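You operate a simulated robot arm through the tools that you are given. There is no shell and no other tool. Be economical: measure what you need, move in short steps, check, and stop when the job is done.

You are at the controls of a simulated robot arm. One attempt, no reset.

JOB
Clamp the blue plug in the brass terminal instead of the pink one.
Fine: turn the yellow clamp knob back about a quarter turn to free the pink plug, which goes back into the holder of its colour; tighten the knob on the blue plug.
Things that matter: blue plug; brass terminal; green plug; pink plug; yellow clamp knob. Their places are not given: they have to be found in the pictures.

The check looks at the end state, three seconds after you hand in, the way a careful person would. Anything else that was tipped, shoved, dropped, spilled or broken makes it a failure.

ROBOT AND FRAMES
A 6-joint arm with a two-finger parallel gripper, fixed in place. Base frame: the origin is at the foot of the arm, x ahead of it, y to its left, z up; the work surface is at about z = 0.8. Readings come in m, degrees, newtons and seconds.
With the tool pointing down near the work surface it reaches from about 0.26 to 0.68 m from the base axis. Its first joint turns from -66.0 to 66.0 degrees. Payload 2.9 kg.
The tool frame sits at the grasp point between the pads (the TCP): z along the fingers, y along the line on which they close. The tips reach 0.03 m beyond it. The gripper opens to 0.11 m. The fingers are 0.02 m wide and 0.01 m thick; the gripper's body (0.048 by 0.112 m) begins 0.055 m behind the TCP.
Orientation is that of the tool frame in the base frame, as [roll, pitch, yaw] about the fixed x, y, z axes, in that order (R = Rz(yaw) Ry(pitch) Rx(roll)). With the fingers straight down and closing along the base's y, the tool's x points along the base's -x, its y along +y and its z along -z.

CONTROLS
- The arm moves only by the tool send_rows. Its argument "deltas" is one flat list of numbers, 7 for each row, row after row: the turn, a rotation vector about the tool's x, y, z in degrees, then the shift along the tool's x, y, z in m, then the finger opening in m, from 0 to 0.11. In form: [rx, ry, rz, x, y, z, hand, rx, ry, rz, x, y, z, hand, ...]. A call has 1 to 20 rows; each row shifts and turns the commanded pose from where the row before left it, along the tool's axes as they then stand. Rows are played at 5 a second. More than 0.05 m and 8.6 degrees between two rows, or a gripper value outside its range, and nothing of the call is played. Where a pose cannot be reached the arm comes as near as it can. A force on the tool above 40 N (or 10 N above the force at the start of the call, whichever is more), or a blocked arm, ends the call early, and 0.2 s more pass. The fingers move at their own pace (about 0.108 m/s each) and stop on an object; they squeeze with about 27 N. The grip force told is the motor's: it shows also when the fingers shut on nothing. Time passes only in rows, and 0.2 s behind the last, so rows that do not move let the fingers close. It gives the time, the measured TCP pose, the force on the tool (base axes), the opening and the grip force at its end, in the units of the frame above (readings bear some noise), with the torque about the TCP (base axes, N m) and any sound that the robot's microphone picked up.
- Cameras (640 x 400 px; columns grow to the right, rows downward): "scene" is fixed at [0.0572, 0.4158, 1.4022]; the picture's right is [-0.92, -0.39, 0.00], its down [-0.16, 0.37, -0.92] and it looks along [0.36, -0.84, -0.40] (base axes); focal length 344 px, centre (320, 200). "wrist" rides on the gripper at [0.072, 0.017, -0.103] in the tool frame; the picture's right is [-0.23, 0.97, 0.00], its down [-0.76, -0.18, -0.62] and it looks along [-0.61, -0.14, 0.78] (tool axes); focal length 222 px, centre (320, 200).
- get_image(camera): a new picture of that camera. No time passes.
- pixel_to_xyz(camera, pixels): for up to 12 pixels [column, row] of the newest picture of that camera ("zoom" is the newest enlarged one), the place [x, y, z] in the base frame of the surface seen there, good to about 0.003 m. No time passes.
- enlarge(camera, box): a new picture of the part [left, top, right, bottom] of that camera's present view, enlarged. No time passes.
- finish_job(): hands the job in; it is judged then, once.

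Go step by step. Measure first, check grasps and placings, and put right what went wrong. The budget is 80 turns and 38 pictures, counting those below and the enlarged ones. Unless the task says otherwise, let go and move clear before handing in, and close with one line.

The tools are called after ">>>" as a command line: name --argument value ..., lists and objects as JSON in quotes. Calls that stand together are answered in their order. send_rows: Moves the arm, as the interface text tells. Its arguments: {"type":"object","properties":{"deltas":{"type":"array"}},"required":["deltas"]} The other tools are called the same way: get_image (camera) takes a picture; pixel_to_xyz (camera, pixels) gives the place of the surface under pixels of a picture; enlarge (camera, box) takes an enlarged picture of a part of a camera's view; finish_job () hands the job in.

At the start:

```text
time: 0.0
tcp_pos: [0.3057, -0.3848, 1.1787]
ee_rot: [-180.0, 0.0, -180.0]
wrist_force: [-0.1, 0.0, 0.1]
wrist_torque: [-0.02, -0.03, -0.03]
grip_width: 0.1097
grasp_force: 0.1
```

scene: 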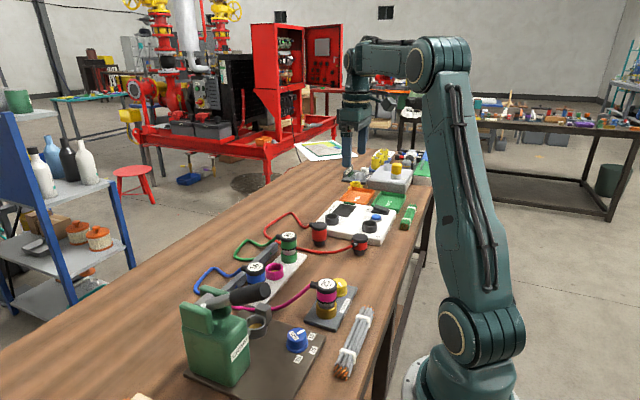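
wrist: 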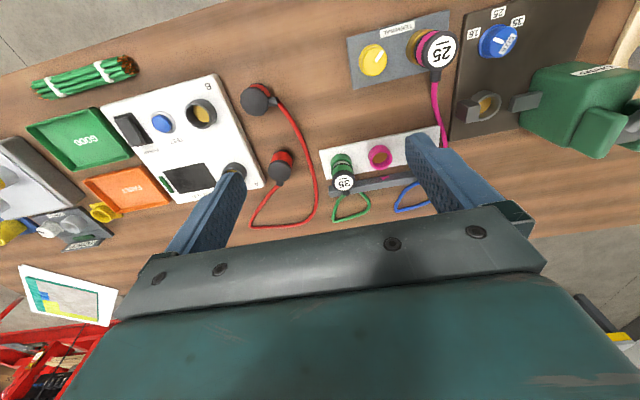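

The scene shows the terminal with the pink plug near (326,295), a yellow knob near (341,286), and a holder with the blue plug (256,272), pink socket (275,270) and green plug (289,245). I'll enlarge that area.

>>> enlarge --camera "scene" --box '[190, 220, 370, 335]'

>>> enlarge --camera "wrist" --box '[310, 0, 470, 100]'

```text
3.48 times, centred on (280, 278) of scene
```

zoom: 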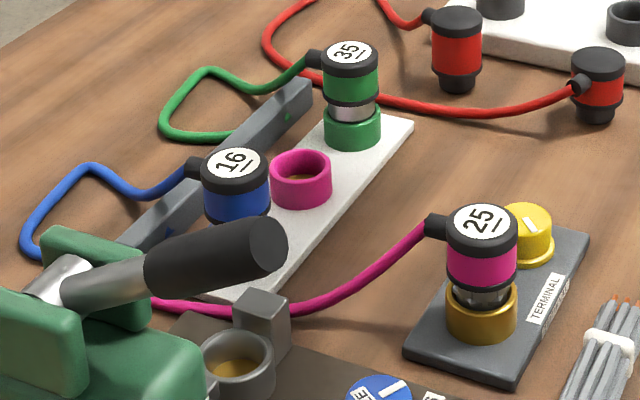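

```text
4.00 times, centred on (390, 50) of wrist
```

zoom: 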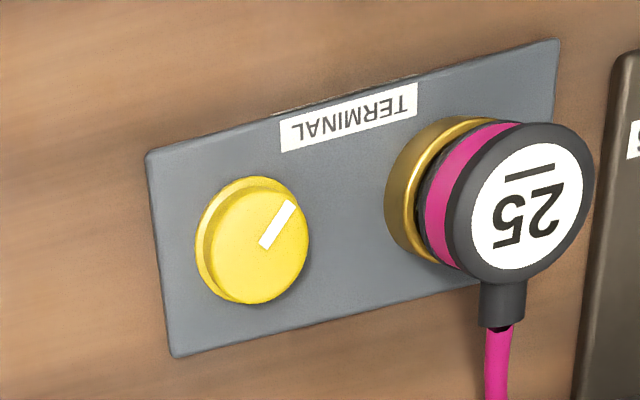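

The pictures show the yellow knob has a white pointer and the pink "25" plug sits in the brass socket. I'll measure tops in the scene and the wrist zoom.

>>> pixel_to_xyz --camera "zoom" --pixels '[[253, 254], [290, 203], [264, 244], [200, 240], [307, 240], [250, 300], [525, 205], [470, 205], [590, 190], [500, 310], [165, 340], [550, 60]]'

>>> pixel_to_xyz --camera "scene" --pixels '[[255, 266], [275, 267], [275, 271], [288, 235], [327, 283], [326, 312], [339, 280], [256, 276], [289, 260], [265, 288], [300, 254], [268, 264]]'

>>> pixel_to_xyz --camera "wrist" --pixels '[[380, 157], [380, 148], [370, 158], [391, 158], [380, 168], [344, 182], [337, 182], [350, 182], [373, 60], [440, 52], [330, 155], [435, 130]]'

```text
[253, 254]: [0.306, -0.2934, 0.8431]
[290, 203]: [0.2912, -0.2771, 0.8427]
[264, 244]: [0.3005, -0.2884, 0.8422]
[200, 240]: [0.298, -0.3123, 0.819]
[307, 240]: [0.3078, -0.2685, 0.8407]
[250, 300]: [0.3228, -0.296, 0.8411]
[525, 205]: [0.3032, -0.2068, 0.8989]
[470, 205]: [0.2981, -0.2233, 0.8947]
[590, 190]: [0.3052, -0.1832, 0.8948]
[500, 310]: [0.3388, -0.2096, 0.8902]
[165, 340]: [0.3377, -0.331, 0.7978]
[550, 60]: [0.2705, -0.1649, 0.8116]
```

```text
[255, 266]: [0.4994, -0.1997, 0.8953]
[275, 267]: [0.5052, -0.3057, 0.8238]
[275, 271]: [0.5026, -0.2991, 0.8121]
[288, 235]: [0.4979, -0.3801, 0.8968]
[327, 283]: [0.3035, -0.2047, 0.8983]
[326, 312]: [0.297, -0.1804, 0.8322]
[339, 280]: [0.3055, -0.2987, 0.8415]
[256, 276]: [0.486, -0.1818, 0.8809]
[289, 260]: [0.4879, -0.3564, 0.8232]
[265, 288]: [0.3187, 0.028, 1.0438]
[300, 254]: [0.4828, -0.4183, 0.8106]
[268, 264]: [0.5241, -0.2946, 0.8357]
```

```text
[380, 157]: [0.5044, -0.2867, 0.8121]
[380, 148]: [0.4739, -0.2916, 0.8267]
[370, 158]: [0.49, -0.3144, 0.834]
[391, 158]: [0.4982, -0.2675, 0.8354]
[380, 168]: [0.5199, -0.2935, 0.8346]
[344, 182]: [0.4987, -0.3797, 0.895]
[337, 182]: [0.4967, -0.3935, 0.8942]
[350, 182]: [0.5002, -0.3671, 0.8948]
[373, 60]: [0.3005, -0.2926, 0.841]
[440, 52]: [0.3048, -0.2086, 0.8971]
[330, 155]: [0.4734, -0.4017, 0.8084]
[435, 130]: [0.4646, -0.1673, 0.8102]
```

The measurements give the holder sockets at x≈0.50: green at y=-0.38, pink at -0.29 and blue at -0.20. The brass socket is at (0.304,-0.205) and the knob at (0.305,-0.294) with its top at 0.842. I'll go above the knob.

>>> send_rows --deltas '[0, 0, 0, 0, 0.045, 0.03, 0.07, 0, 0, 0, 0, 0.046, 0.04, 0.07, 0, 0, 0, 0, 0, 0.05, 0.07, 0, 0, 0, 0, 0, 0.05, 0.07, 0, 0, 0, 0, 0, 0.05, 0.07, 0, 0, 0, 0, 0, 0.04, 0.07, 0, 0, 0, 0, 0, 0, 0.07]'

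>>> get_image --camera "wrist"

```text
refused: row 1 steps farther than a row can; nothing moved
```

```text
33 pictures are left
```

wrist: 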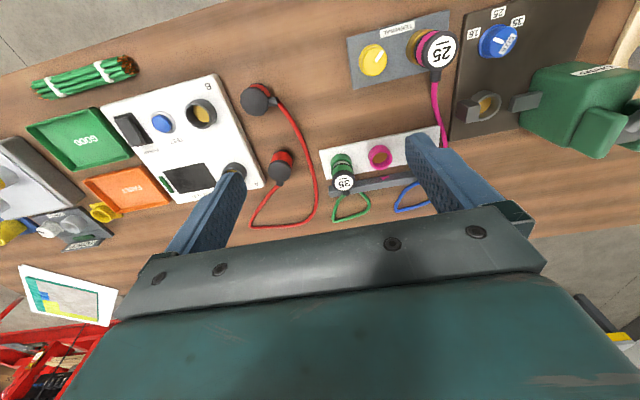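

The call was refused because the combined step was over 0.05 m, so I'll use smaller rows.

>>> send_rows --deltas '[0, 0, 0, 0, 0.03, 0.03, 0.07, 0, 0, 0, 0, 0.03, 0.03, 0.07, 0, 0, 0, 0, 0.031, 0.03, 0.07, 0, 0, 0, 0, 0, 0.045, 0.07, 0, 0, 0, 0, 0, 0.045, 0.07, 0, 0, 0, 0, 0, 0.045, 0.07, 0, 0, 0, 0, 0, 0.03, 0.07, 0, 0, 0, 0, 0, 0, 0.07]'

>>> get_image --camera "wrist"

```text
time: 1.8
tcp_pos: [0.3033, -0.295, 0.9234]
ee_rot: [180.0, -0.1, 180.0]
wrist_force: [0.4, 0.8, 0.2]
wrist_torque: [0.0, 0.03, 0.02]
grip_width: 0.0702
grasp_force: 0.1
```

```text
32 pictures are left
```

wrist: 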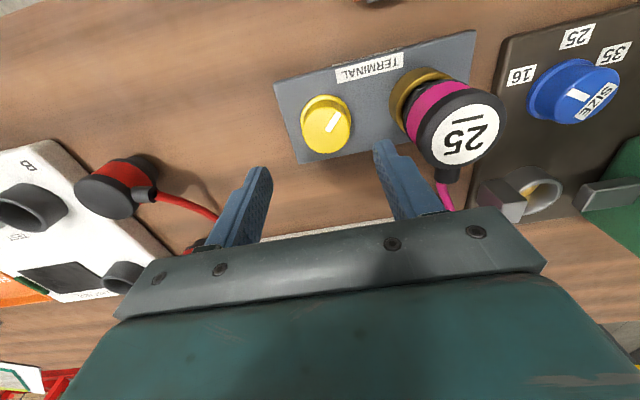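

The gripper is above the knob at 0.923, with the knob at (326,124) and the plug at (465,134). I'll measure the knob more closely from here.

>>> pixel_to_xyz --camera "wrist" --pixels '[[328, 127], [305, 125], [350, 125], [329, 107], [328, 150], [336, 113], [465, 134], [430, 135], [502, 130], [467, 104], [400, 105], [315, 155]]'

```text
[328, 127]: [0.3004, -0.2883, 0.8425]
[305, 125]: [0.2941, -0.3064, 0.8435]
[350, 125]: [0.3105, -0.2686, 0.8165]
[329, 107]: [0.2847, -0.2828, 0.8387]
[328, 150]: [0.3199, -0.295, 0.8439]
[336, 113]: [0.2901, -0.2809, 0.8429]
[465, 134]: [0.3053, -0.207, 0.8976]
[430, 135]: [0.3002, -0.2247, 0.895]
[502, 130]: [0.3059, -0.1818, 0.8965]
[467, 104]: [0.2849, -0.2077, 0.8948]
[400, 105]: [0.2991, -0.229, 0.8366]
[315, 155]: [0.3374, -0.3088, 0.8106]
```

The knob centre is about (0.303,-0.291), so I'll descend to z≈0.852 and grip.

>>> send_rows --deltas '[0, 0, 0, 0, 0.004, 0.03, 0.07, 0, 0, 0, 0, 0, 0.03, 0.07, 0, 0, 0, 0, 0, 0.011, 0.07, 0, 0, 0, 0, 0, 0, 0.05, 0, 0, 0, 0, 0, 0, 0.042]'

>>> get_image --camera "wrist"

```text
time: 3.0
tcp_pos: [0.3061, -0.292, 0.8544]
ee_rot: [179.8, -0.1, -180.0]
wrist_force: [-0.5, 3.0, -0.3]
wrist_torque: [0.06, -0.02, -0.01]
grip_width: 0.0436
grasp_force: 1.6
```

```text
31 pictures are left
```

wrist: 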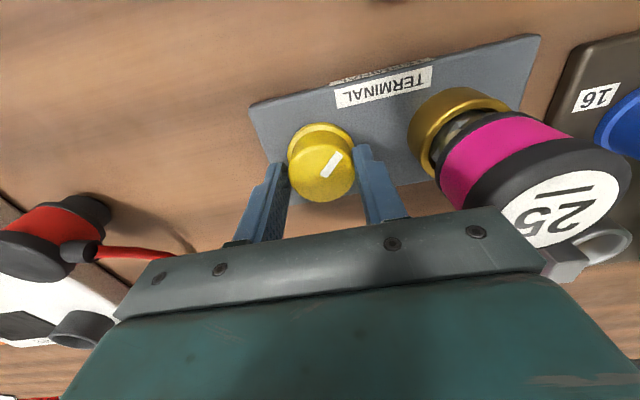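

The reading shows the width at 0.0436 and 3 N along +y, so one finger touches the knob. In the picture the fingers look slightly past the knob's centre, so I'll measure it again.

>>> pixel_to_xyz --camera "wrist" --pixels '[[322, 172], [290, 172], [353, 165], [320, 147], [322, 200], [340, 154], [365, 155], [276, 170], [325, 176], [300, 150]]'

```text
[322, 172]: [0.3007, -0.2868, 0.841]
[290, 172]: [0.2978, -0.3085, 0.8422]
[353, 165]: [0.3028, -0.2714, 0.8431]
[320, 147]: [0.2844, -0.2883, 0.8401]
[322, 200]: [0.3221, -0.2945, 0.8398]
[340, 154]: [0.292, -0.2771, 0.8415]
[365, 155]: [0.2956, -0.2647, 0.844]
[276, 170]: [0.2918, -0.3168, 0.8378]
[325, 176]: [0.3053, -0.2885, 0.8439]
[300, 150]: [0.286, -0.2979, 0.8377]
```

The knob centre is (0.303,-0.290), so I'll reopen slightly, shift by (-0.003,+0.002) and close fully.

>>> send_rows --deltas '[0, 0, 0, 0, 0, 0, 0.056, 0, 0, 0, 0.003, 0.002, 0.001, 0.056, 0, 0, 0, 0, 0, 0, 0.046, 0, 0, 0, 0, 0, 0, 0.02, 0, 0, 0, 0, 0, 0, 0.02, 0, 0, 0, 0, 0, 0, 0.02]'

```text
time: 4.4
tcp_pos: [0.303, -0.2907, 0.8519]
ee_rot: [-179.9, -0.1, 180.0]
wrist_force: [-0.9, -6.2, -6.2]
wrist_torque: [-0.32, -0.23, -0.03]
grip_width: 0.0409
grasp_force: 45.2
```

The knob is gripped at 0.041. I'll turn a little counter-clockwise seen from above (negative rz) and watch the torque.

>>> send_rows --deltas '[0, 0, -5, 0, 0, 0, 0.02, 0, 0, -5, 0, 0, 0, 0.02, 0, 0, -5, 0, 0, 0, 0.02]'

>>> get_image --camera "wrist"

```text
time: 5.2
tcp_pos: [0.3016, -0.2908, 0.8532]
ee_rot: [-179.8, -0.1, -165.1]
wrist_force: [-6.1, -13.9, 7.0]
wrist_torque: [0.08, -0.16, -0.02]
grip_width: 0.0408
grasp_force: 45.1
```

```text
30 pictures are left
```

wrist: 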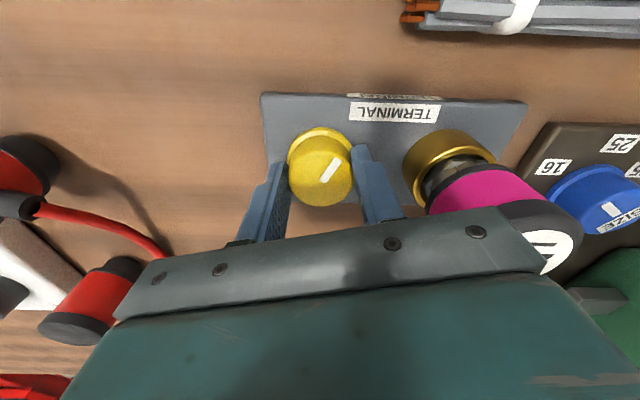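

The pointer (336,161) has turned with the gripper and there is no twisting resistance. I'll relieve the side force slightly and go on turning to about 90°.

>>> send_rows --deltas '[0, 0, -7.5, 0, -0.002, 0, 0.02, 0, 0, -7.5, 0, 0, 0, 0.02, 0, 0, -7.5, 0, 0, 0, 0.02, 0, 0, -7.5, 0, 0, 0, 0.02]'

```text
time: 6.2
tcp_pos: [0.3029, -0.292, 0.8518]
ee_rot: [-179.8, -0.1, -134.9]
wrist_force: [-2.7, -12.9, 17.6]
wrist_torque: [-0.44, 0.42, -0.04]
grip_width: 0.0407
grasp_force: 44.9
```

The turn is at 45° with little torque, though fz has risen to 17 N. I'll ease up by a millimetre and continue.

>>> send_rows --deltas '[0, 0, -7.5, 0, 0, -0.001, 0.02, 0, 0, -7.5, 0, 0, 0, 0.02, 0, 0, -7.5, 0, 0, 0, 0.02, 0, 0, -7.5, 0, 0, 0, 0.02, 0, 0, -7.5, 0, 0, 0, 0.02, 0, 0, -7.5, 0, 0, 0, 0.02]'

>>> get_image --camera "wrist"

>>> enlarge --camera "scene" --box '[240, 230, 400, 330]'

```text
time: 7.6
tcp_pos: [0.3054, -0.2926, 0.8522]
ee_rot: [-179.6, -0.3, -89.8]
wrist_force: [14.0, -21.8, -21.6]
wrist_torque: [-0.59, -0.47, -0.28]
grip_width: 0.0411
grasp_force: 44.8
```

```text
29 pictures are left
```

wrist: 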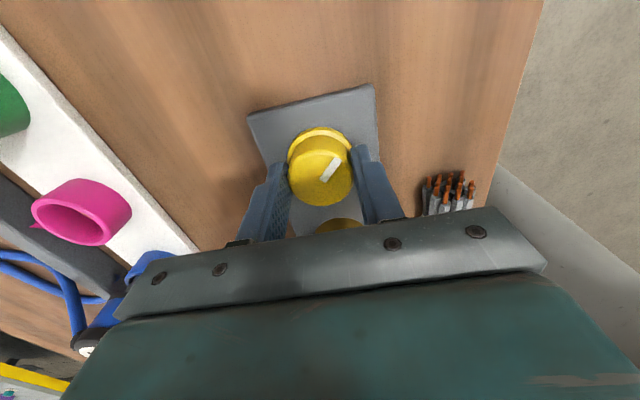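

```text
4.00 times, centred on (320, 280) of scene
```

zoom: 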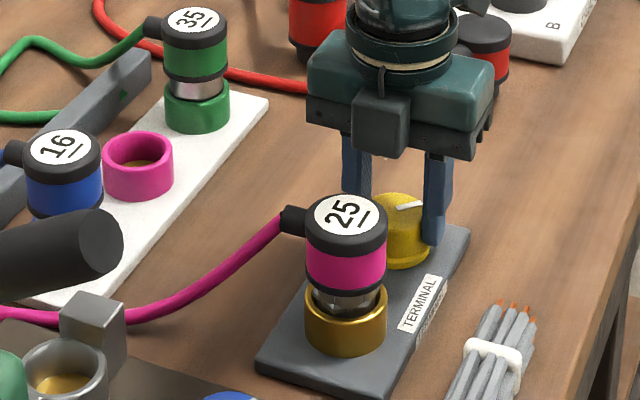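

The knob has turned about 88° and a torque of -0.28 now shows, probably the stop. I'll let go and rise.

>>> send_rows --deltas '[0, 0, 0, 0, 0, 0, 0.05, 0, 0, 0, 0, 0, 0, 0.065, 0, 0, 0, 0, 0, -0.03, 0.065, 0, 0, 0, 0, 0, -0.04, 0.065, 0, 0, 0, 0, 0, -0.04, 0.065, 0, 0, 0, 0, 0, 0, 0.065]'

>>> enlarge --camera "scene" --box '[240, 230, 400, 330]'

```text
time: 9.0
tcp_pos: [0.3026, -0.2911, 0.9648]
ee_rot: [179.9, -0.1, -90.0]
wrist_force: [0.5, 0.3, 0.8]
wrist_torque: [0.03, 0.01, 0.0]
grip_width: 0.0651
grasp_force: 0.0
```

```text
4.00 times, centred on (320, 280) of scene
```

zoom: 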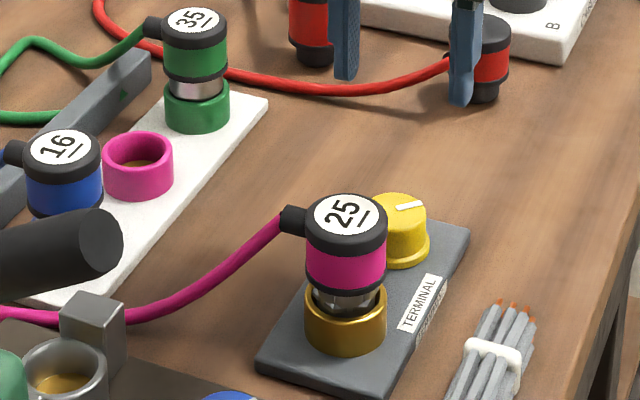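

The plug still stands in place and the knob pointer has turned. I'll turn back to yaw 180, then go over the pink plug.

>>> send_rows --deltas '[0, 0, 7.5, 0, 0, 0, 0.07, 0, 0, 7.5, 0, 0, 0, 0.07, 0, 0, 7.5, 0, 0, 0, 0.07, 0, 0, 7.5, 0, 0, 0, 0.07, 0, 0, 7.5, 0, 0, 0, 0.07, 0, 0, 7.5, 0, 0, 0, 0.07, 0, 0, 7.5, 0, 0, 0, 0.07, 0, 0, 7.5, 0, 0, 0, 0.07, 0, 0, 7.5, 0, 0, 0, 0.07, 0, 0, 7.5, 0, 0, 0, 0.07, 0, 0, 7.5, 0, 0, 0, 0.07, 0, 0, 7.5, 0, 0, 0, 0.07, 0, 0, 0, -0.001, 0.043, 0, 0.07, 0, 0, 0, -0.001, 0.044, 0, 0.07, 0, 0, 0, 0, 0, 0, 0.07]'

>>> get_image --camera "wrist"

```text
time: 12.2
tcp_pos: [0.3038, -0.2029, 0.9634]
ee_rot: [-180.0, 0.1, 179.9]
wrist_force: [0.1, -0.9, -0.2]
wrist_torque: [0.0, 0.03, 0.01]
grip_width: 0.07
grasp_force: 0.1
```

```text
26 pictures are left
```

wrist: 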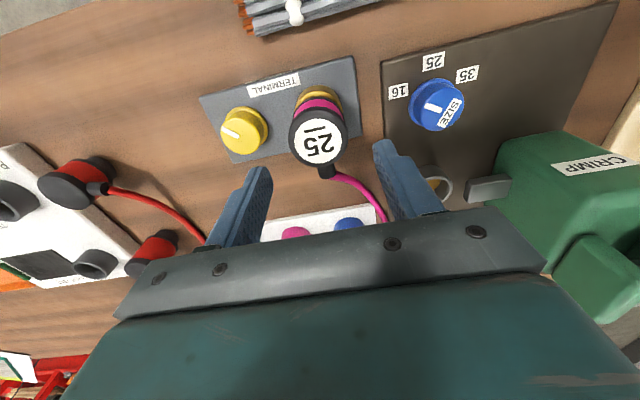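

The TCP is centred above the pink plug, at (318,140). I'll check its extents and then descend.

>>> pixel_to_xyz --camera "wrist" --pixels '[[320, 141], [292, 141], [345, 138], [318, 113], [322, 161], [329, 178], [318, 103]]'

>>> send_rows --deltas '[0, 0, 0, 0, 0, 0.03, 0.07, 0, 0, 0, 0, 0, 0.03, 0.07, 0, 0, 0, 0, 0, 0.03, 0.07, 0, 0, 0, 0, 0, 0, 0.07]'

```text
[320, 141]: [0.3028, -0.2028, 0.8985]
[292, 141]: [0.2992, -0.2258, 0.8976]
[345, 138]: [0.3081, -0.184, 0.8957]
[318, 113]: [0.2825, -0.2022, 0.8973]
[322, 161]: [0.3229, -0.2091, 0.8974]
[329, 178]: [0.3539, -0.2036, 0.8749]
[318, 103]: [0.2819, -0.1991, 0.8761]
```

```text
time: 13.2
tcp_pos: [0.3054, -0.2039, 0.8725]
ee_rot: [-179.9, -0.1, 180.0]
wrist_force: [-0.1, 0.3, 0.2]
wrist_torque: [0.01, -0.02, -0.02]
grip_width: 0.07
grasp_force: 0.0
```

The plug centre is (0.303,-0.204) with radius about 0.021, and the TCP is aligned. I'll close and test-lift 5 mm.

>>> send_rows --deltas '[0, 0, 0, 0.001, 0, 0, 0.05, 0, 0, 0, 0, 0, 0, 0.025, 0, 0, 0, 0, 0, 0, 0.025, 0, 0, 0, 0, 0, 0, 0.025, 0, 0, 0, 0, 0, -0.004, 0.025, 0, 0, 0, 0, 0, -0.006, 0.025]'

```text
time: 14.6
tcp_pos: [0.3041, -0.2036, 0.8838]
ee_rot: [-179.9, -0.1, 180.0]
wrist_force: [0.0, -0.4, -0.9]
wrist_torque: [-0.01, 0.0, 0.01]
grip_width: 0.0474
grasp_force: 27.3
```

The grip holds at 0.047 and the plug came up with almost no force, so it is free. I'll lift further and look.

>>> send_rows --deltas '[0, 0, 0, 0, 0, -0.02, 0.025, 0, 0, 0, 0, 0, -0.02, 0.025, 0, 0, 0, 0, 0, -0.02, 0.025, 0, 0, 0, 0, 0, -0.01, 0.025]'

>>> enlarge --camera "scene" --box '[200, 200, 420, 338]'

```text
time: 15.6
tcp_pos: [0.303, -0.2036, 0.9538]
ee_rot: [-180.0, -0.1, -179.9]
wrist_force: [0.7, 0.5, -2.1]
wrist_torque: [-0.02, 0.02, 0.0]
grip_width: 0.0474
grasp_force: 27.1
```

```text
2.90 times, centred on (310, 269) of scene
```

zoom: 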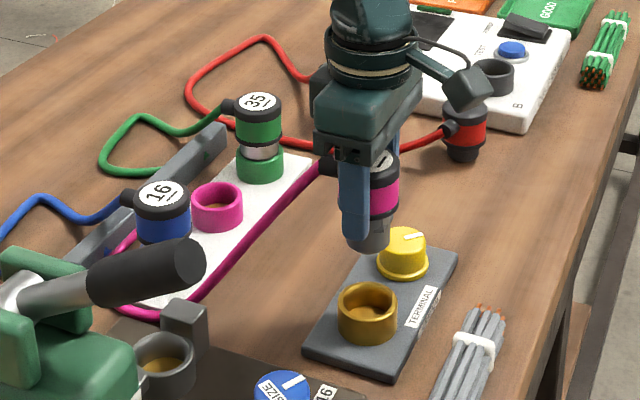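

The pink plug hangs clear of the brass socket, with its pin end at (372,248). I'll measure the bottom of the pin and the sockets.

>>> pixel_to_xyz --camera "zoom" --pixels '[[372, 249], [372, 215], [368, 310], [368, 292], [341, 298], [395, 298], [217, 206], [217, 187], [193, 202], [242, 202], [130, 316], [265, 215]]'

```text
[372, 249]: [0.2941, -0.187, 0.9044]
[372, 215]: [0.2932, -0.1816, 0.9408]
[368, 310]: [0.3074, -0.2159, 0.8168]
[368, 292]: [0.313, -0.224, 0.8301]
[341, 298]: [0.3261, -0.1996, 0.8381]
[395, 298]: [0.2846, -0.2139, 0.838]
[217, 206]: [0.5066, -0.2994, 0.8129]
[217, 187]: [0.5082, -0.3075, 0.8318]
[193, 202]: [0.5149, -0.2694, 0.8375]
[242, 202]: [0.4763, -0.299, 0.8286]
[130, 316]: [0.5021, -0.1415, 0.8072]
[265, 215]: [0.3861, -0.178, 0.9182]
```

The pin bottom is about 0.05 below the TCP and clears everything on the path. I'll move to y=-0.291 and then out towards the pink holder.

>>> send_rows --deltas '[0, 0, 0, 0, -0.04, -0.005, 0.025, 0, 0, 0, 0, -0.04, -0.005, 0.025, 0, 0, 0, -0.03, -0.007, 0, 0.025, 0, 0, 0, -0.04, 0, 0, 0.025, 0, 0, 0, -0.04, 0, 0, 0.025, 0, 0, 0, -0.04, 0, 0, 0.025, 0, 0, 0, -0.03, 0, 0, 0.025, 0, 0, 0, 0, 0, 0, 0.025]'

>>> enlarge --camera "scene" --box '[200, 200, 360, 300]'

>>> get_image --camera "wrist"

```text
time: 17.4
tcp_pos: [0.4845, -0.2911, 0.9636]
ee_rot: [-180.0, -0.1, 180.0]
wrist_force: [-0.3, 0.2, -1.4]
wrist_torque: [0.01, -0.05, -0.03]
grip_width: 0.0474
grasp_force: 26.8
```

```text
4.00 times, centred on (280, 250) of scene
```

zoom: 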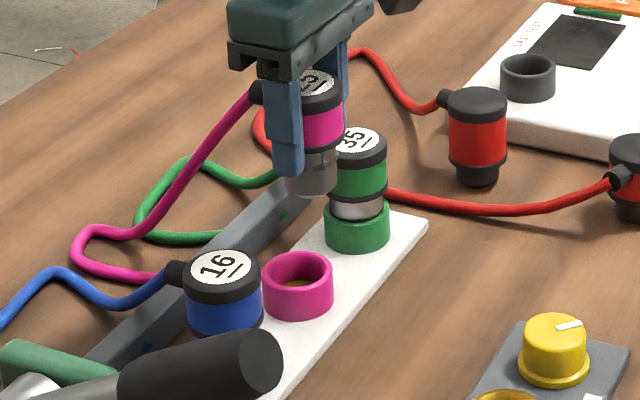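

```text
23 pictures are left
```

wrist: 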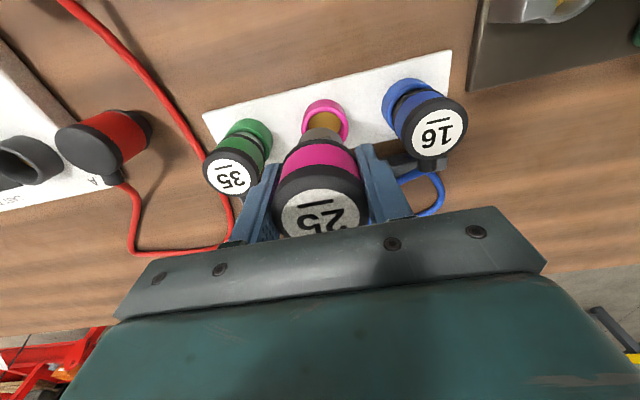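

The pink plug hangs before its holder. I'll measure the socket rim, in the zoom (262–333, 282) and in the wrist view (303–348, 120).

>>> pixel_to_xyz --camera "zoom" --pixels '[[266, 283], [330, 283], [298, 256], [298, 301], [275, 266], [322, 264], [275, 297], [322, 296]]'

>>> pixel_to_xyz --camera "wrist" --pixels '[[304, 122], [346, 122], [325, 102], [310, 107], [340, 107]]'

```text
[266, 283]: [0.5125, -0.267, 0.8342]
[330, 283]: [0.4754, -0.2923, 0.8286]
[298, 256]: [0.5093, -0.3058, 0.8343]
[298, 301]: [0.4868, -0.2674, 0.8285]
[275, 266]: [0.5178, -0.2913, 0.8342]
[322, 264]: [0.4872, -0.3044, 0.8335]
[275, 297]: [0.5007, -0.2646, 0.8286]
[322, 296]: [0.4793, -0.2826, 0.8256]
```

```text
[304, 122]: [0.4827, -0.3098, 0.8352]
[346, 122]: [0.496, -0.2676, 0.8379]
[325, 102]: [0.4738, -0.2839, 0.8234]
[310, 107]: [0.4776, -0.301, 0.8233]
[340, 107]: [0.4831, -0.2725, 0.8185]
```

The pink socket centre fits (0.498,-0.290). I'll move +0.014 in x and lower to just above the rim.

>>> send_rows --deltas '[0, 0, 0, -0.014, 0.0005, 0, 0.025, 0, 0, 0, 0, 0, 0.03, 0.025, 0, 0, 0, 0, 0, 0.03, 0.025, 0, 0, 0, 0, 0, 0.01, 0.025, 0, 0, 0, 0, 0, 0, 0.025]'

>>> enlarge --camera "scene" --box '[230, 220, 330, 283]'

>>> enlarge --camera "wrist" --box '[220, 60, 440, 240]'

```text
time: 18.6
tcp_pos: [0.4975, -0.29, 0.8933]
ee_rot: [180.0, -0.2, -180.0]
wrist_force: [-0.1, -0.2, -0.8]
wrist_torque: [-0.03, 0.01, 0.0]
grip_width: 0.0475
grasp_force: 27.1
```

```text
6.35 times, centred on (280, 252) of scene
```

zoom: 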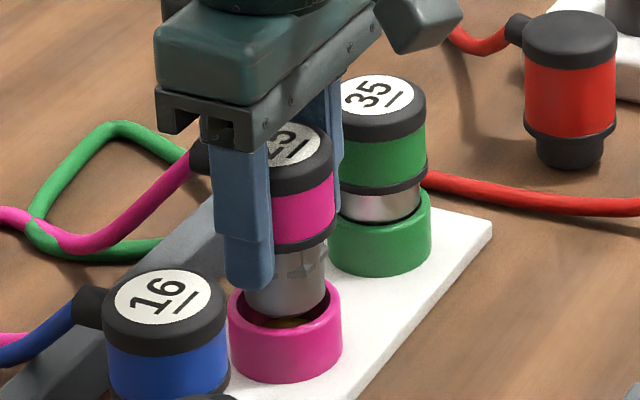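

```text
2.22 times, centred on (330, 150) of wrist
```

zoom: 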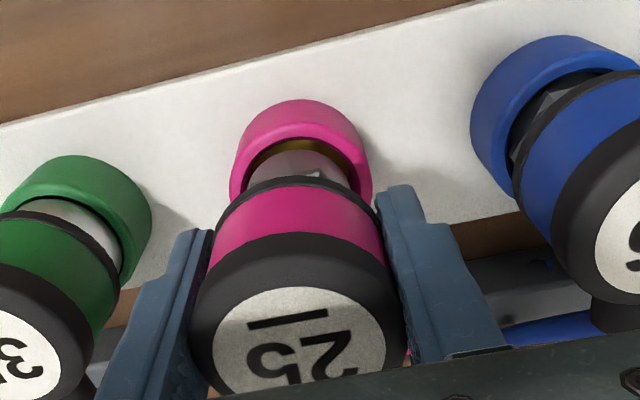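

The pin bottom (centre column 287) is over the socket (centre 285), so they are aligned. I'll lower it to seat.

>>> send_rows --deltas '[0, 0, 0, 0, 0, 0.007, 0.025, 0, 0, 0, 0, 0, 0.007, 0.025, 0, 0, 0, 0, 0, 0.005, 0.025, 0, 0, 0, 0, 0, 0, 0.025]'

```text
time: 19.6
tcp_pos: [0.4984, -0.2897, 0.8728]
ee_rot: [180.0, -0.1, 180.0]
wrist_force: [0.5, 0.3, -0.9]
wrist_torque: [0.0, 0.02, 0.01]
grip_width: 0.0475
grasp_force: 27.1
```

At 0.8728 there is no contact yet, so I'll go down a few millimetres to feel the floor.

>>> send_rows --deltas '[0, 0, 0, 0, 0, 0.0015, 0.025, 0, 0, 0, 0, 0, 0.0015, 0.025, 0, 0, 0, 0, 0, 0, 0.025]'

>>> enlarge --camera "scene" --box '[230, 220, 330, 283]'

```text
time: 20.4
tcp_pos: [0.4975, -0.2897, 0.8712]
ee_rot: [-179.9, -0.1, 180.0]
wrist_force: [1.0, 0.3, 2.0]
wrist_torque: [0.02, -0.01, -0.03]
grip_width: 0.0471
grasp_force: 26.9
```

```text
6.35 times, centred on (280, 252) of scene
```

zoom: 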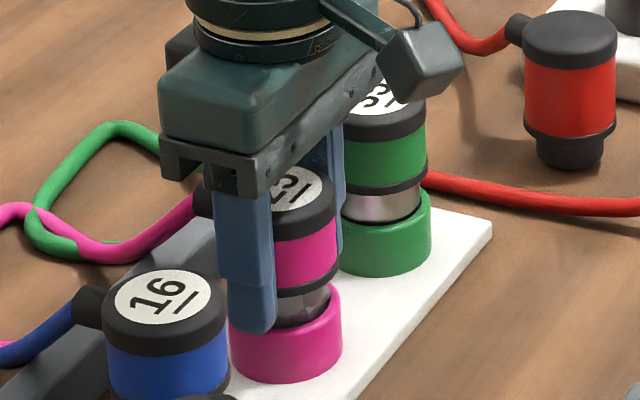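

The plug sits in the pink socket with light contact (fz changed to +2). I'll open and rise straight up.

>>> send_rows --deltas '[0, 0, 0, 0, 0, 0, 0.055, 0, 0, 0, 0, 0, 0, 0.066, 0, 0, 0, 0, 0, 0, 0.066, 0, 0, 0, 0, 0, -0.03, 0.066, 0, 0, 0, 0, 0, -0.04, 0.066, 0, 0, 0, 0, 0, -0.03, 0.066, 0, 0, 0, 0, 0.045, 0, 0.066, 0, 0, 0, 0, 0.045, 0, 0.066, 0, 0, 0, 0, 0, 0, 0.066]'

>>> enlarge --camera "scene" --box '[200, 210, 360, 310]'

>>> get_image --camera "wrist"

```text
time: 22.4
tcp_pos: [0.4973, -0.2, 0.9716]
ee_rot: [-179.9, 0.0, -179.9]
wrist_force: [-0.1, -0.5, 1.4]
wrist_torque: [0.01, 0.0, 0.02]
grip_width: 0.0661
grasp_force: 0.1
```

```text
4.00 times, centred on (280, 260) of scene
```

zoom: 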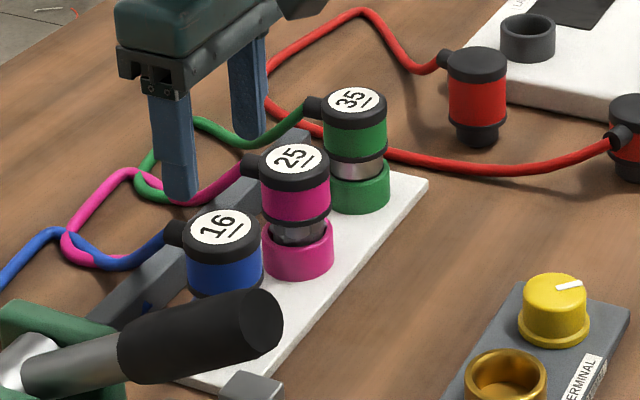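

```text
18 pictures are left
```

wrist: 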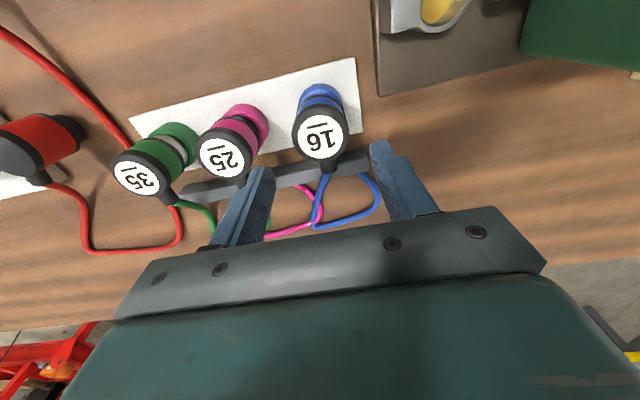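

The pink plug stands upright in its holder and the blue plug's label is at (321,137). I'll measure its edges.

>>> pixel_to_xyz --camera "wrist" --pixels '[[321, 137], [293, 138], [348, 134], [319, 112], [322, 157], [225, 158], [141, 178]]'

```text
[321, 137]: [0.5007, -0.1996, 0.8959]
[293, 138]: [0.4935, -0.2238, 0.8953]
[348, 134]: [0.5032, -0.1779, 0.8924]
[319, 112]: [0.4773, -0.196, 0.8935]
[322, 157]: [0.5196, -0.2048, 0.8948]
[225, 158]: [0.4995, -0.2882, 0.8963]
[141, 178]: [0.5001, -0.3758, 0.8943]
```

The blue plug's centre is about (0.499,-0.200). I'll descend to 0.872, grip and test-lift.

>>> send_rows --deltas '[0, 0, 0, -0.001, 0, 0.03, 0.066, 0, 0, 0, 0, 0, 0.04, 0.066, 0, 0, 0, 0, 0, 0.029, 0.066, 0, 0, 0, 0, 0, 0, 0.05, 0, 0, 0, 0, 0, 0, 0.025, 0, 0, 0, 0, 0, 0, 0.025, 0, 0, 0, 0, 0, 0, 0.025]'

```text
time: 24.0
tcp_pos: [0.499, -0.2005, 0.8718]
ee_rot: [180.0, -0.1, -179.9]
wrist_force: [-0.2, -0.8, -0.8]
wrist_torque: [0.0, 0.01, -0.02]
grip_width: 0.0473
grasp_force: 27.2
```

The blue plug is gripped at 0.047. I'll lift it and look.

>>> send_rows --deltas '[0, 0, 0, 0, 0, -0.01, 0.025, 0, 0, 0, 0, 0, -0.02, 0.025, 0, 0, 0, 0, 0, -0.03, 0.025, 0, 0, 0, 0, 0, -0.03, 0.025, 0, 0, 0, 0, 0, 0, 0.025]'

>>> enlarge --camera "scene" --box '[160, 185, 360, 310]'

```text
time: 25.2
tcp_pos: [0.4987, -0.1994, 0.9624]
ee_rot: [180.0, -0.1, 180.0]
wrist_force: [0.7, -0.6, -1.1]
wrist_torque: [-0.01, 0.01, -0.03]
grip_width: 0.0473
grasp_force: 27.0
```

```text
3.20 times, centred on (260, 248) of scene
```

zoom: 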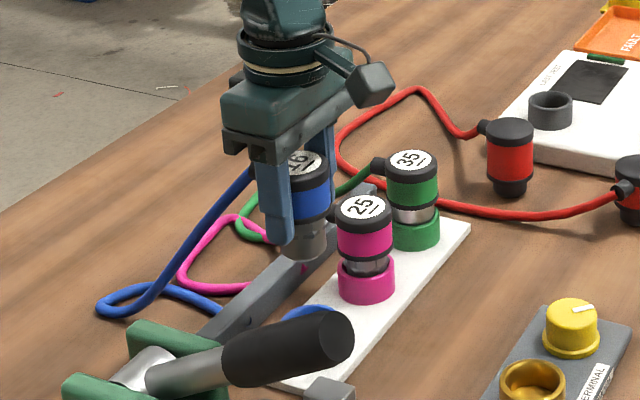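

The blue plug is clear. I'll carry it to the brass terminal at (0.304,-0.204).

>>> send_rows --deltas '[0, 0, 0, 0.039, -0.001, 0, 0.025, 0, 0, 0, 0.039, -0.001, 0, 0.025, 0, 0, 0, 0.039, -0.001, 0, 0.025, 0, 0, 0, 0.039, -0.001, 0, 0.025, 0, 0, 0, 0.039, 0, 0, 0.025, 0, 0, 0, 0, 0, 0.03, 0.025, 0, 0, 0, 0, 0, 0.03, 0.025, 0, 0, 0, 0, 0, 0.01, 0.025, 0, 0, 0, 0, 0, 0, 0.025]'

>>> enlarge --camera "scene" --box '[260, 240, 390, 330]'

>>> enlarge --camera "wrist" --box '[200, 60, 440, 240]'

```text
time: 27.2
tcp_pos: [0.304, -0.2054, 0.8902]
ee_rot: [-179.9, -0.1, 179.9]
wrist_force: [-0.3, -0.1, -0.8]
wrist_torque: [-0.01, 0.0, 0.02]
grip_width: 0.0475
grasp_force: 27.0
```

```text
4.44 times, centred on (325, 285) of scene
```

zoom: 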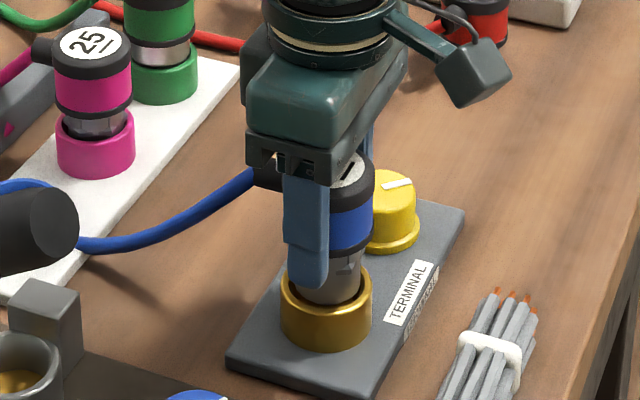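

```text
2.22 times, centred on (320, 150) of wrist
```

zoom: 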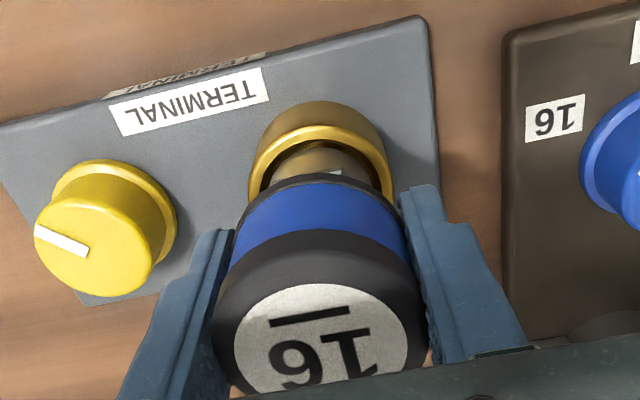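

The pin (centre column 327) is over the brass socket (centre 326). I'll lower it to seat.

>>> send_rows --deltas '[0, 0, 0, 0, 0.0005, 0.006, 0.025, 0, 0, 0, 0, 0, 0.006, 0.025, 0, 0, 0, 0, 0, 0.005, 0.025, 0, 0, 0, 0, 0, 0.002, 0.025, 0, 0, 0, 0, 0, 0, 0.025]'

```text
time: 28.4
tcp_pos: [0.305, -0.205, 0.8735]
ee_rot: [-179.9, -0.1, -179.9]
wrist_force: [0.3, 0.3, -1.5]
wrist_torque: [0.0, 0.0, 0.02]
grip_width: 0.0473
grasp_force: 27.2
```

It is at 0.8735 with no contact yet, so I'll go down 2–3 mm more.

>>> send_rows --deltas '[0, 0, 0, 0, 0, 0.0015, 0.025, 0, 0, 0, 0, 0, 0.0015, 0.025, 0, 0, 0, 0, 0, 0, 0.025]'

```text
time: 29.2
tcp_pos: [0.3044, -0.2033, 0.8712]
ee_rot: [-179.8, 0.1, -180.0]
wrist_force: [-0.6, 3.6, 27.0]
wrist_torque: [0.28, -0.12, 0.02]
grip_width: 0.0472
grasp_force: 27.3
```

Contact reads 27 N, so the plug is seated. I'll relieve 1 mm, open and rise.

>>> send_rows --deltas '[0, 0, 0, 0, 0, -0.001, 0.025, 0, 0, 0, 0, 0, 0, 0.05, 0, 0, 0, 0, 0, 0, 0.066, 0, 0, 0, 0, 0, 0, 0.066, 0, 0, 0, 0, 0, -0.03, 0.066, 0, 0, 0, 0, 0, -0.04, 0.066, 0, 0, 0, 0, 0, -0.025, 0.066, 0, 0, 0, 0, 0, 0, 0.066]'

>>> get_image --camera "wrist"

>>> enlarge --camera "scene" --box '[220, 220, 400, 335]'

```text
time: 31.0
tcp_pos: [0.3034, -0.2035, 0.9665]
ee_rot: [-180.0, -0.1, 179.9]
wrist_force: [0.3, 0.7, 1.0]
wrist_torque: [0.02, 0.01, 0.01]
grip_width: 0.0659
grasp_force: 0.1
```

```text
14 pictures are left
```

wrist: 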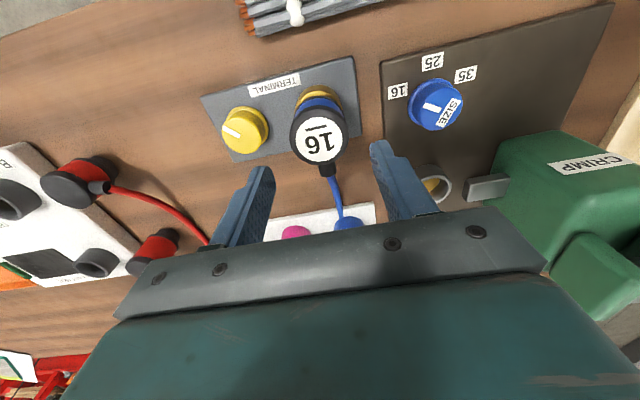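

```text
3.48 times, centred on (310, 278) of scene
```

zoom: 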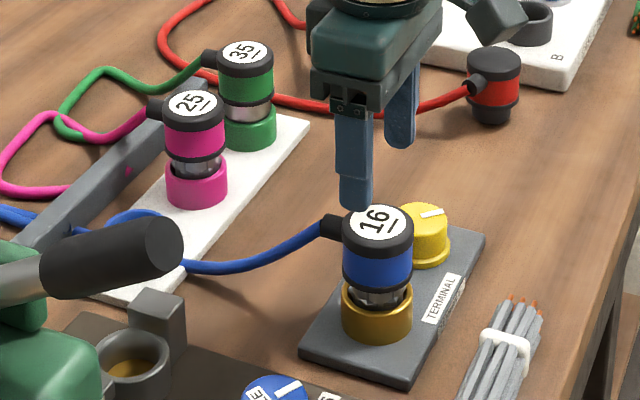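

The blue plug stands in the brass terminal. I'll go above the knob and turn the hand to yaw -90, ready to tighten clockwise.

>>> send_rows --deltas '[0, 0, 0, 0, -0.044, 0, 0.066, 0, 0, 0, -0.001, -0.044, 0, 0.066, 0, 0, -7.5, 0, 0, 0, 0.066, 0, 0, -7.5, 0, 0, 0, 0.066, 0, 0, -7.5, 0, 0, 0, 0.066, 0, 0, -7.5, 0, 0, 0, 0.066, 0, 0, -7.5, 0, 0, 0, 0.066, 0, 0, -7.5, 0, 0, 0, 0.066, 0, 0, -7.5, 0, 0, 0, 0.066, 0, 0, -7.5, 0, 0, 0, 0.066, 0, 0, -7.5, 0, 0, 0, 0.066, 0, 0, -7.5, 0, 0, 0, 0.066, 0, 0, -7.5, 0, 0, 0, 0.066, 0, 0, -7.5, 0, 0, 0, 0.066, 0, 0, 0, 0, 0, 0.04, 0.066, 0, 0, 0, 0, 0, 0, 0.066]'

>>> get_image --camera "wrist"

```text
time: 34.4
tcp_pos: [0.3053, -0.292, 0.9255]
ee_rot: [179.9, 0.0, -90.0]
wrist_force: [0.0, -0.3, 0.4]
wrist_torque: [-0.04, -0.01, -0.01]
grip_width: 0.0662
grasp_force: 0.1
```

```text
12 pictures are left
```

wrist: 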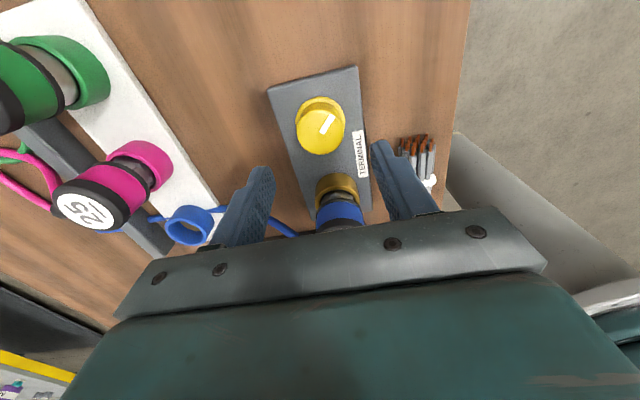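

The knob is centred between the fingers, at (322,128). I'll descend to about 0.853 and grip.

>>> send_rows --deltas '[0, 0, 0, 0, 0, 0.03, 0.066, 0, 0, 0, 0, 0, 0.03, 0.066, 0, 0, 0, 0, 0, 0.012, 0.066, 0, 0, 0, 0, 0, 0, 0.056, 0, 0, 0, 0, 0, 0, 0.046, 0, 0, 0, 0, 0, 0, 0.02, 0, 0, 0, 0, 0, 0, 0.02, 0, 0, 0, 0, 0, 0, 0.02]'

```text
time: 36.2
tcp_pos: [0.3046, -0.2921, 0.8551]
ee_rot: [179.9, 0.0, -90.1]
wrist_force: [0.8, 0.9, -6.8]
wrist_torque: [-0.31, -0.11, -0.05]
grip_width: 0.0407
grasp_force: 45.2
```

The knob is gripped with low side force. I'll turn it back clockwise (positive rz) in two parts, watching the torque.

>>> send_rows --deltas '[0, 0, 7.5, 0, 0, 0, 0.02, 0, 0, 7.5, 0, 0, 0, 0.02, 0, 0, 7.5, 0, 0, 0, 0.02, 0, 0, 7.5, 0, 0, 0, 0.02, 0, 0, 7.5, 0, 0, 0, 0.02, 0, 0, 7.5, 0, 0, 0, 0.02, 0, 0, 7.5, 0, 0, 0, 0.02]'

```text
time: 37.8
tcp_pos: [0.3026, -0.291, 0.8536]
ee_rot: [179.8, -0.1, -142.7]
wrist_force: [-11.5, 7.3, 10.8]
wrist_torque: [0.97, -0.56, 0.04]
grip_width: 0.0408
grasp_force: 45.0
```

>>> send_rows --deltas '[0, 0, 7.5, 0, 0, 0, 0.02, 0, 0, 7.5, 0, 0, 0, 0.02, 0, 0, 7.5, 0, 0, 0, 0.02, 0, 0, 7.5, 0, 0, 0, 0.02, 0, 0, 5, 0, 0, 0, 0.02]'

>>> get_image --camera "wrist"

```text
time: 39.0
tcp_pos: [0.3035, -0.291, 0.8539]
ee_rot: [179.7, -0.3, -177.6]
wrist_force: [-13.9, 19.3, 18.3]
wrist_torque: [0.68, -0.37, 0.02]
grip_width: 0.0406
grasp_force: 44.3
```

```text
11 pictures are left
```

wrist: 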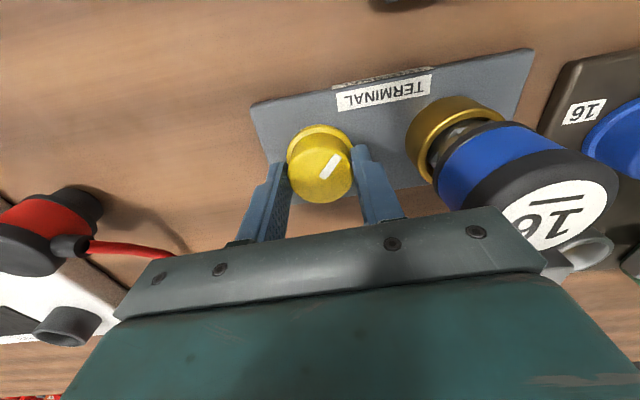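

The pointer is nearly back at its first place, at (329,165), with no stop felt yet. I'll add a few degrees to snug it.

>>> send_rows --deltas '[0, 0, 4, 0, 0, 0, 0.02, 0, 0, 3, 0, 0, 0, 0.02, 0, 0, 0, 0, 0, 0, 0.02]'

```text
time: 39.8
tcp_pos: [0.3041, -0.2902, 0.8541]
ee_rot: [179.7, -0.2, 175.6]
wrist_force: [-5.8, 21.2, 10.4]
wrist_torque: [0.64, 0.34, 0.95]
grip_width: 0.0409
grasp_force: 45.7
```

The torque jumped to 0.95 N m, so the clamp is tight against its stop. I'll release, rise and check.

>>> send_rows --deltas '[0, 0, 0, 0, 0, 0, 0.05, 0, 0, 0, 0, 0, 0, 0.065, 0, 0, 0, 0, 0, 0, 0.065, 0, 0, 0, 0, 0, -0.03, 0.065, 0, 0, 0, 0, 0, -0.04, 0.065, 0, 0, 0, 0, 0, -0.04, 0.065, 0, 0, 0, 0, -0.03, -0.03, 0.065, 0, 0, 0, 0, -0.03, -0.03, 0.065, 0, 0, 0, 0, 0, 0, 0.065]'

>>> enlarge --camera "scene" --box '[200, 210, 400, 335]'

>>> get_image --camera "wrist"

```text
time: 41.8
tcp_pos: [0.2989, -0.3516, 1.0244]
ee_rot: [-180.0, -0.1, 175.5]
wrist_force: [0.3, -0.8, 0.6]
wrist_torque: [-0.01, -0.02, 0.01]
grip_width: 0.0652
grasp_force: 0.0
```

```text
3.20 times, centred on (300, 272) of scene
```

zoom: 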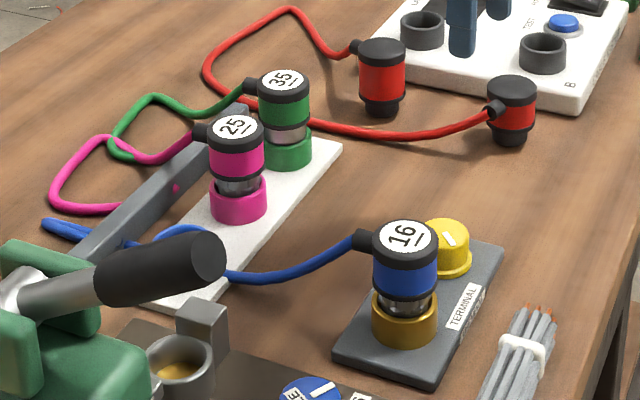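

```text
9 pictures are left
```

wrist: 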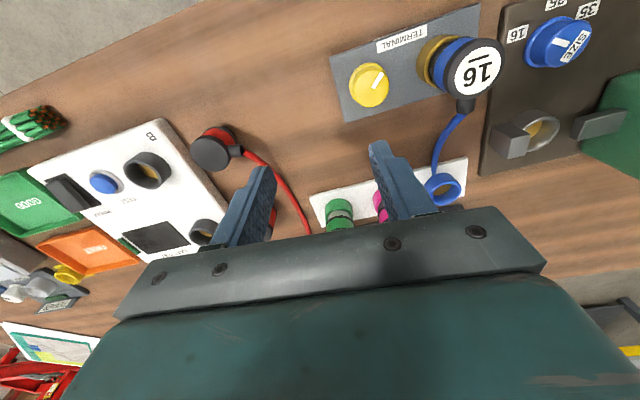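

The final pictures show blue "16" upright in the brass terminal, the knob pointer back at its clamped place, pink "25" in the pink holder and green "35" untouched. The hand is clear, so I'm handing in.

>>> finish_job

```text
The job is handed in.
```

The blue plug is clamped in the brass terminal, with the knob turned until it stopped, and the pink plug is back in its pink holder; nothing else looked disturbed in the last pictures.
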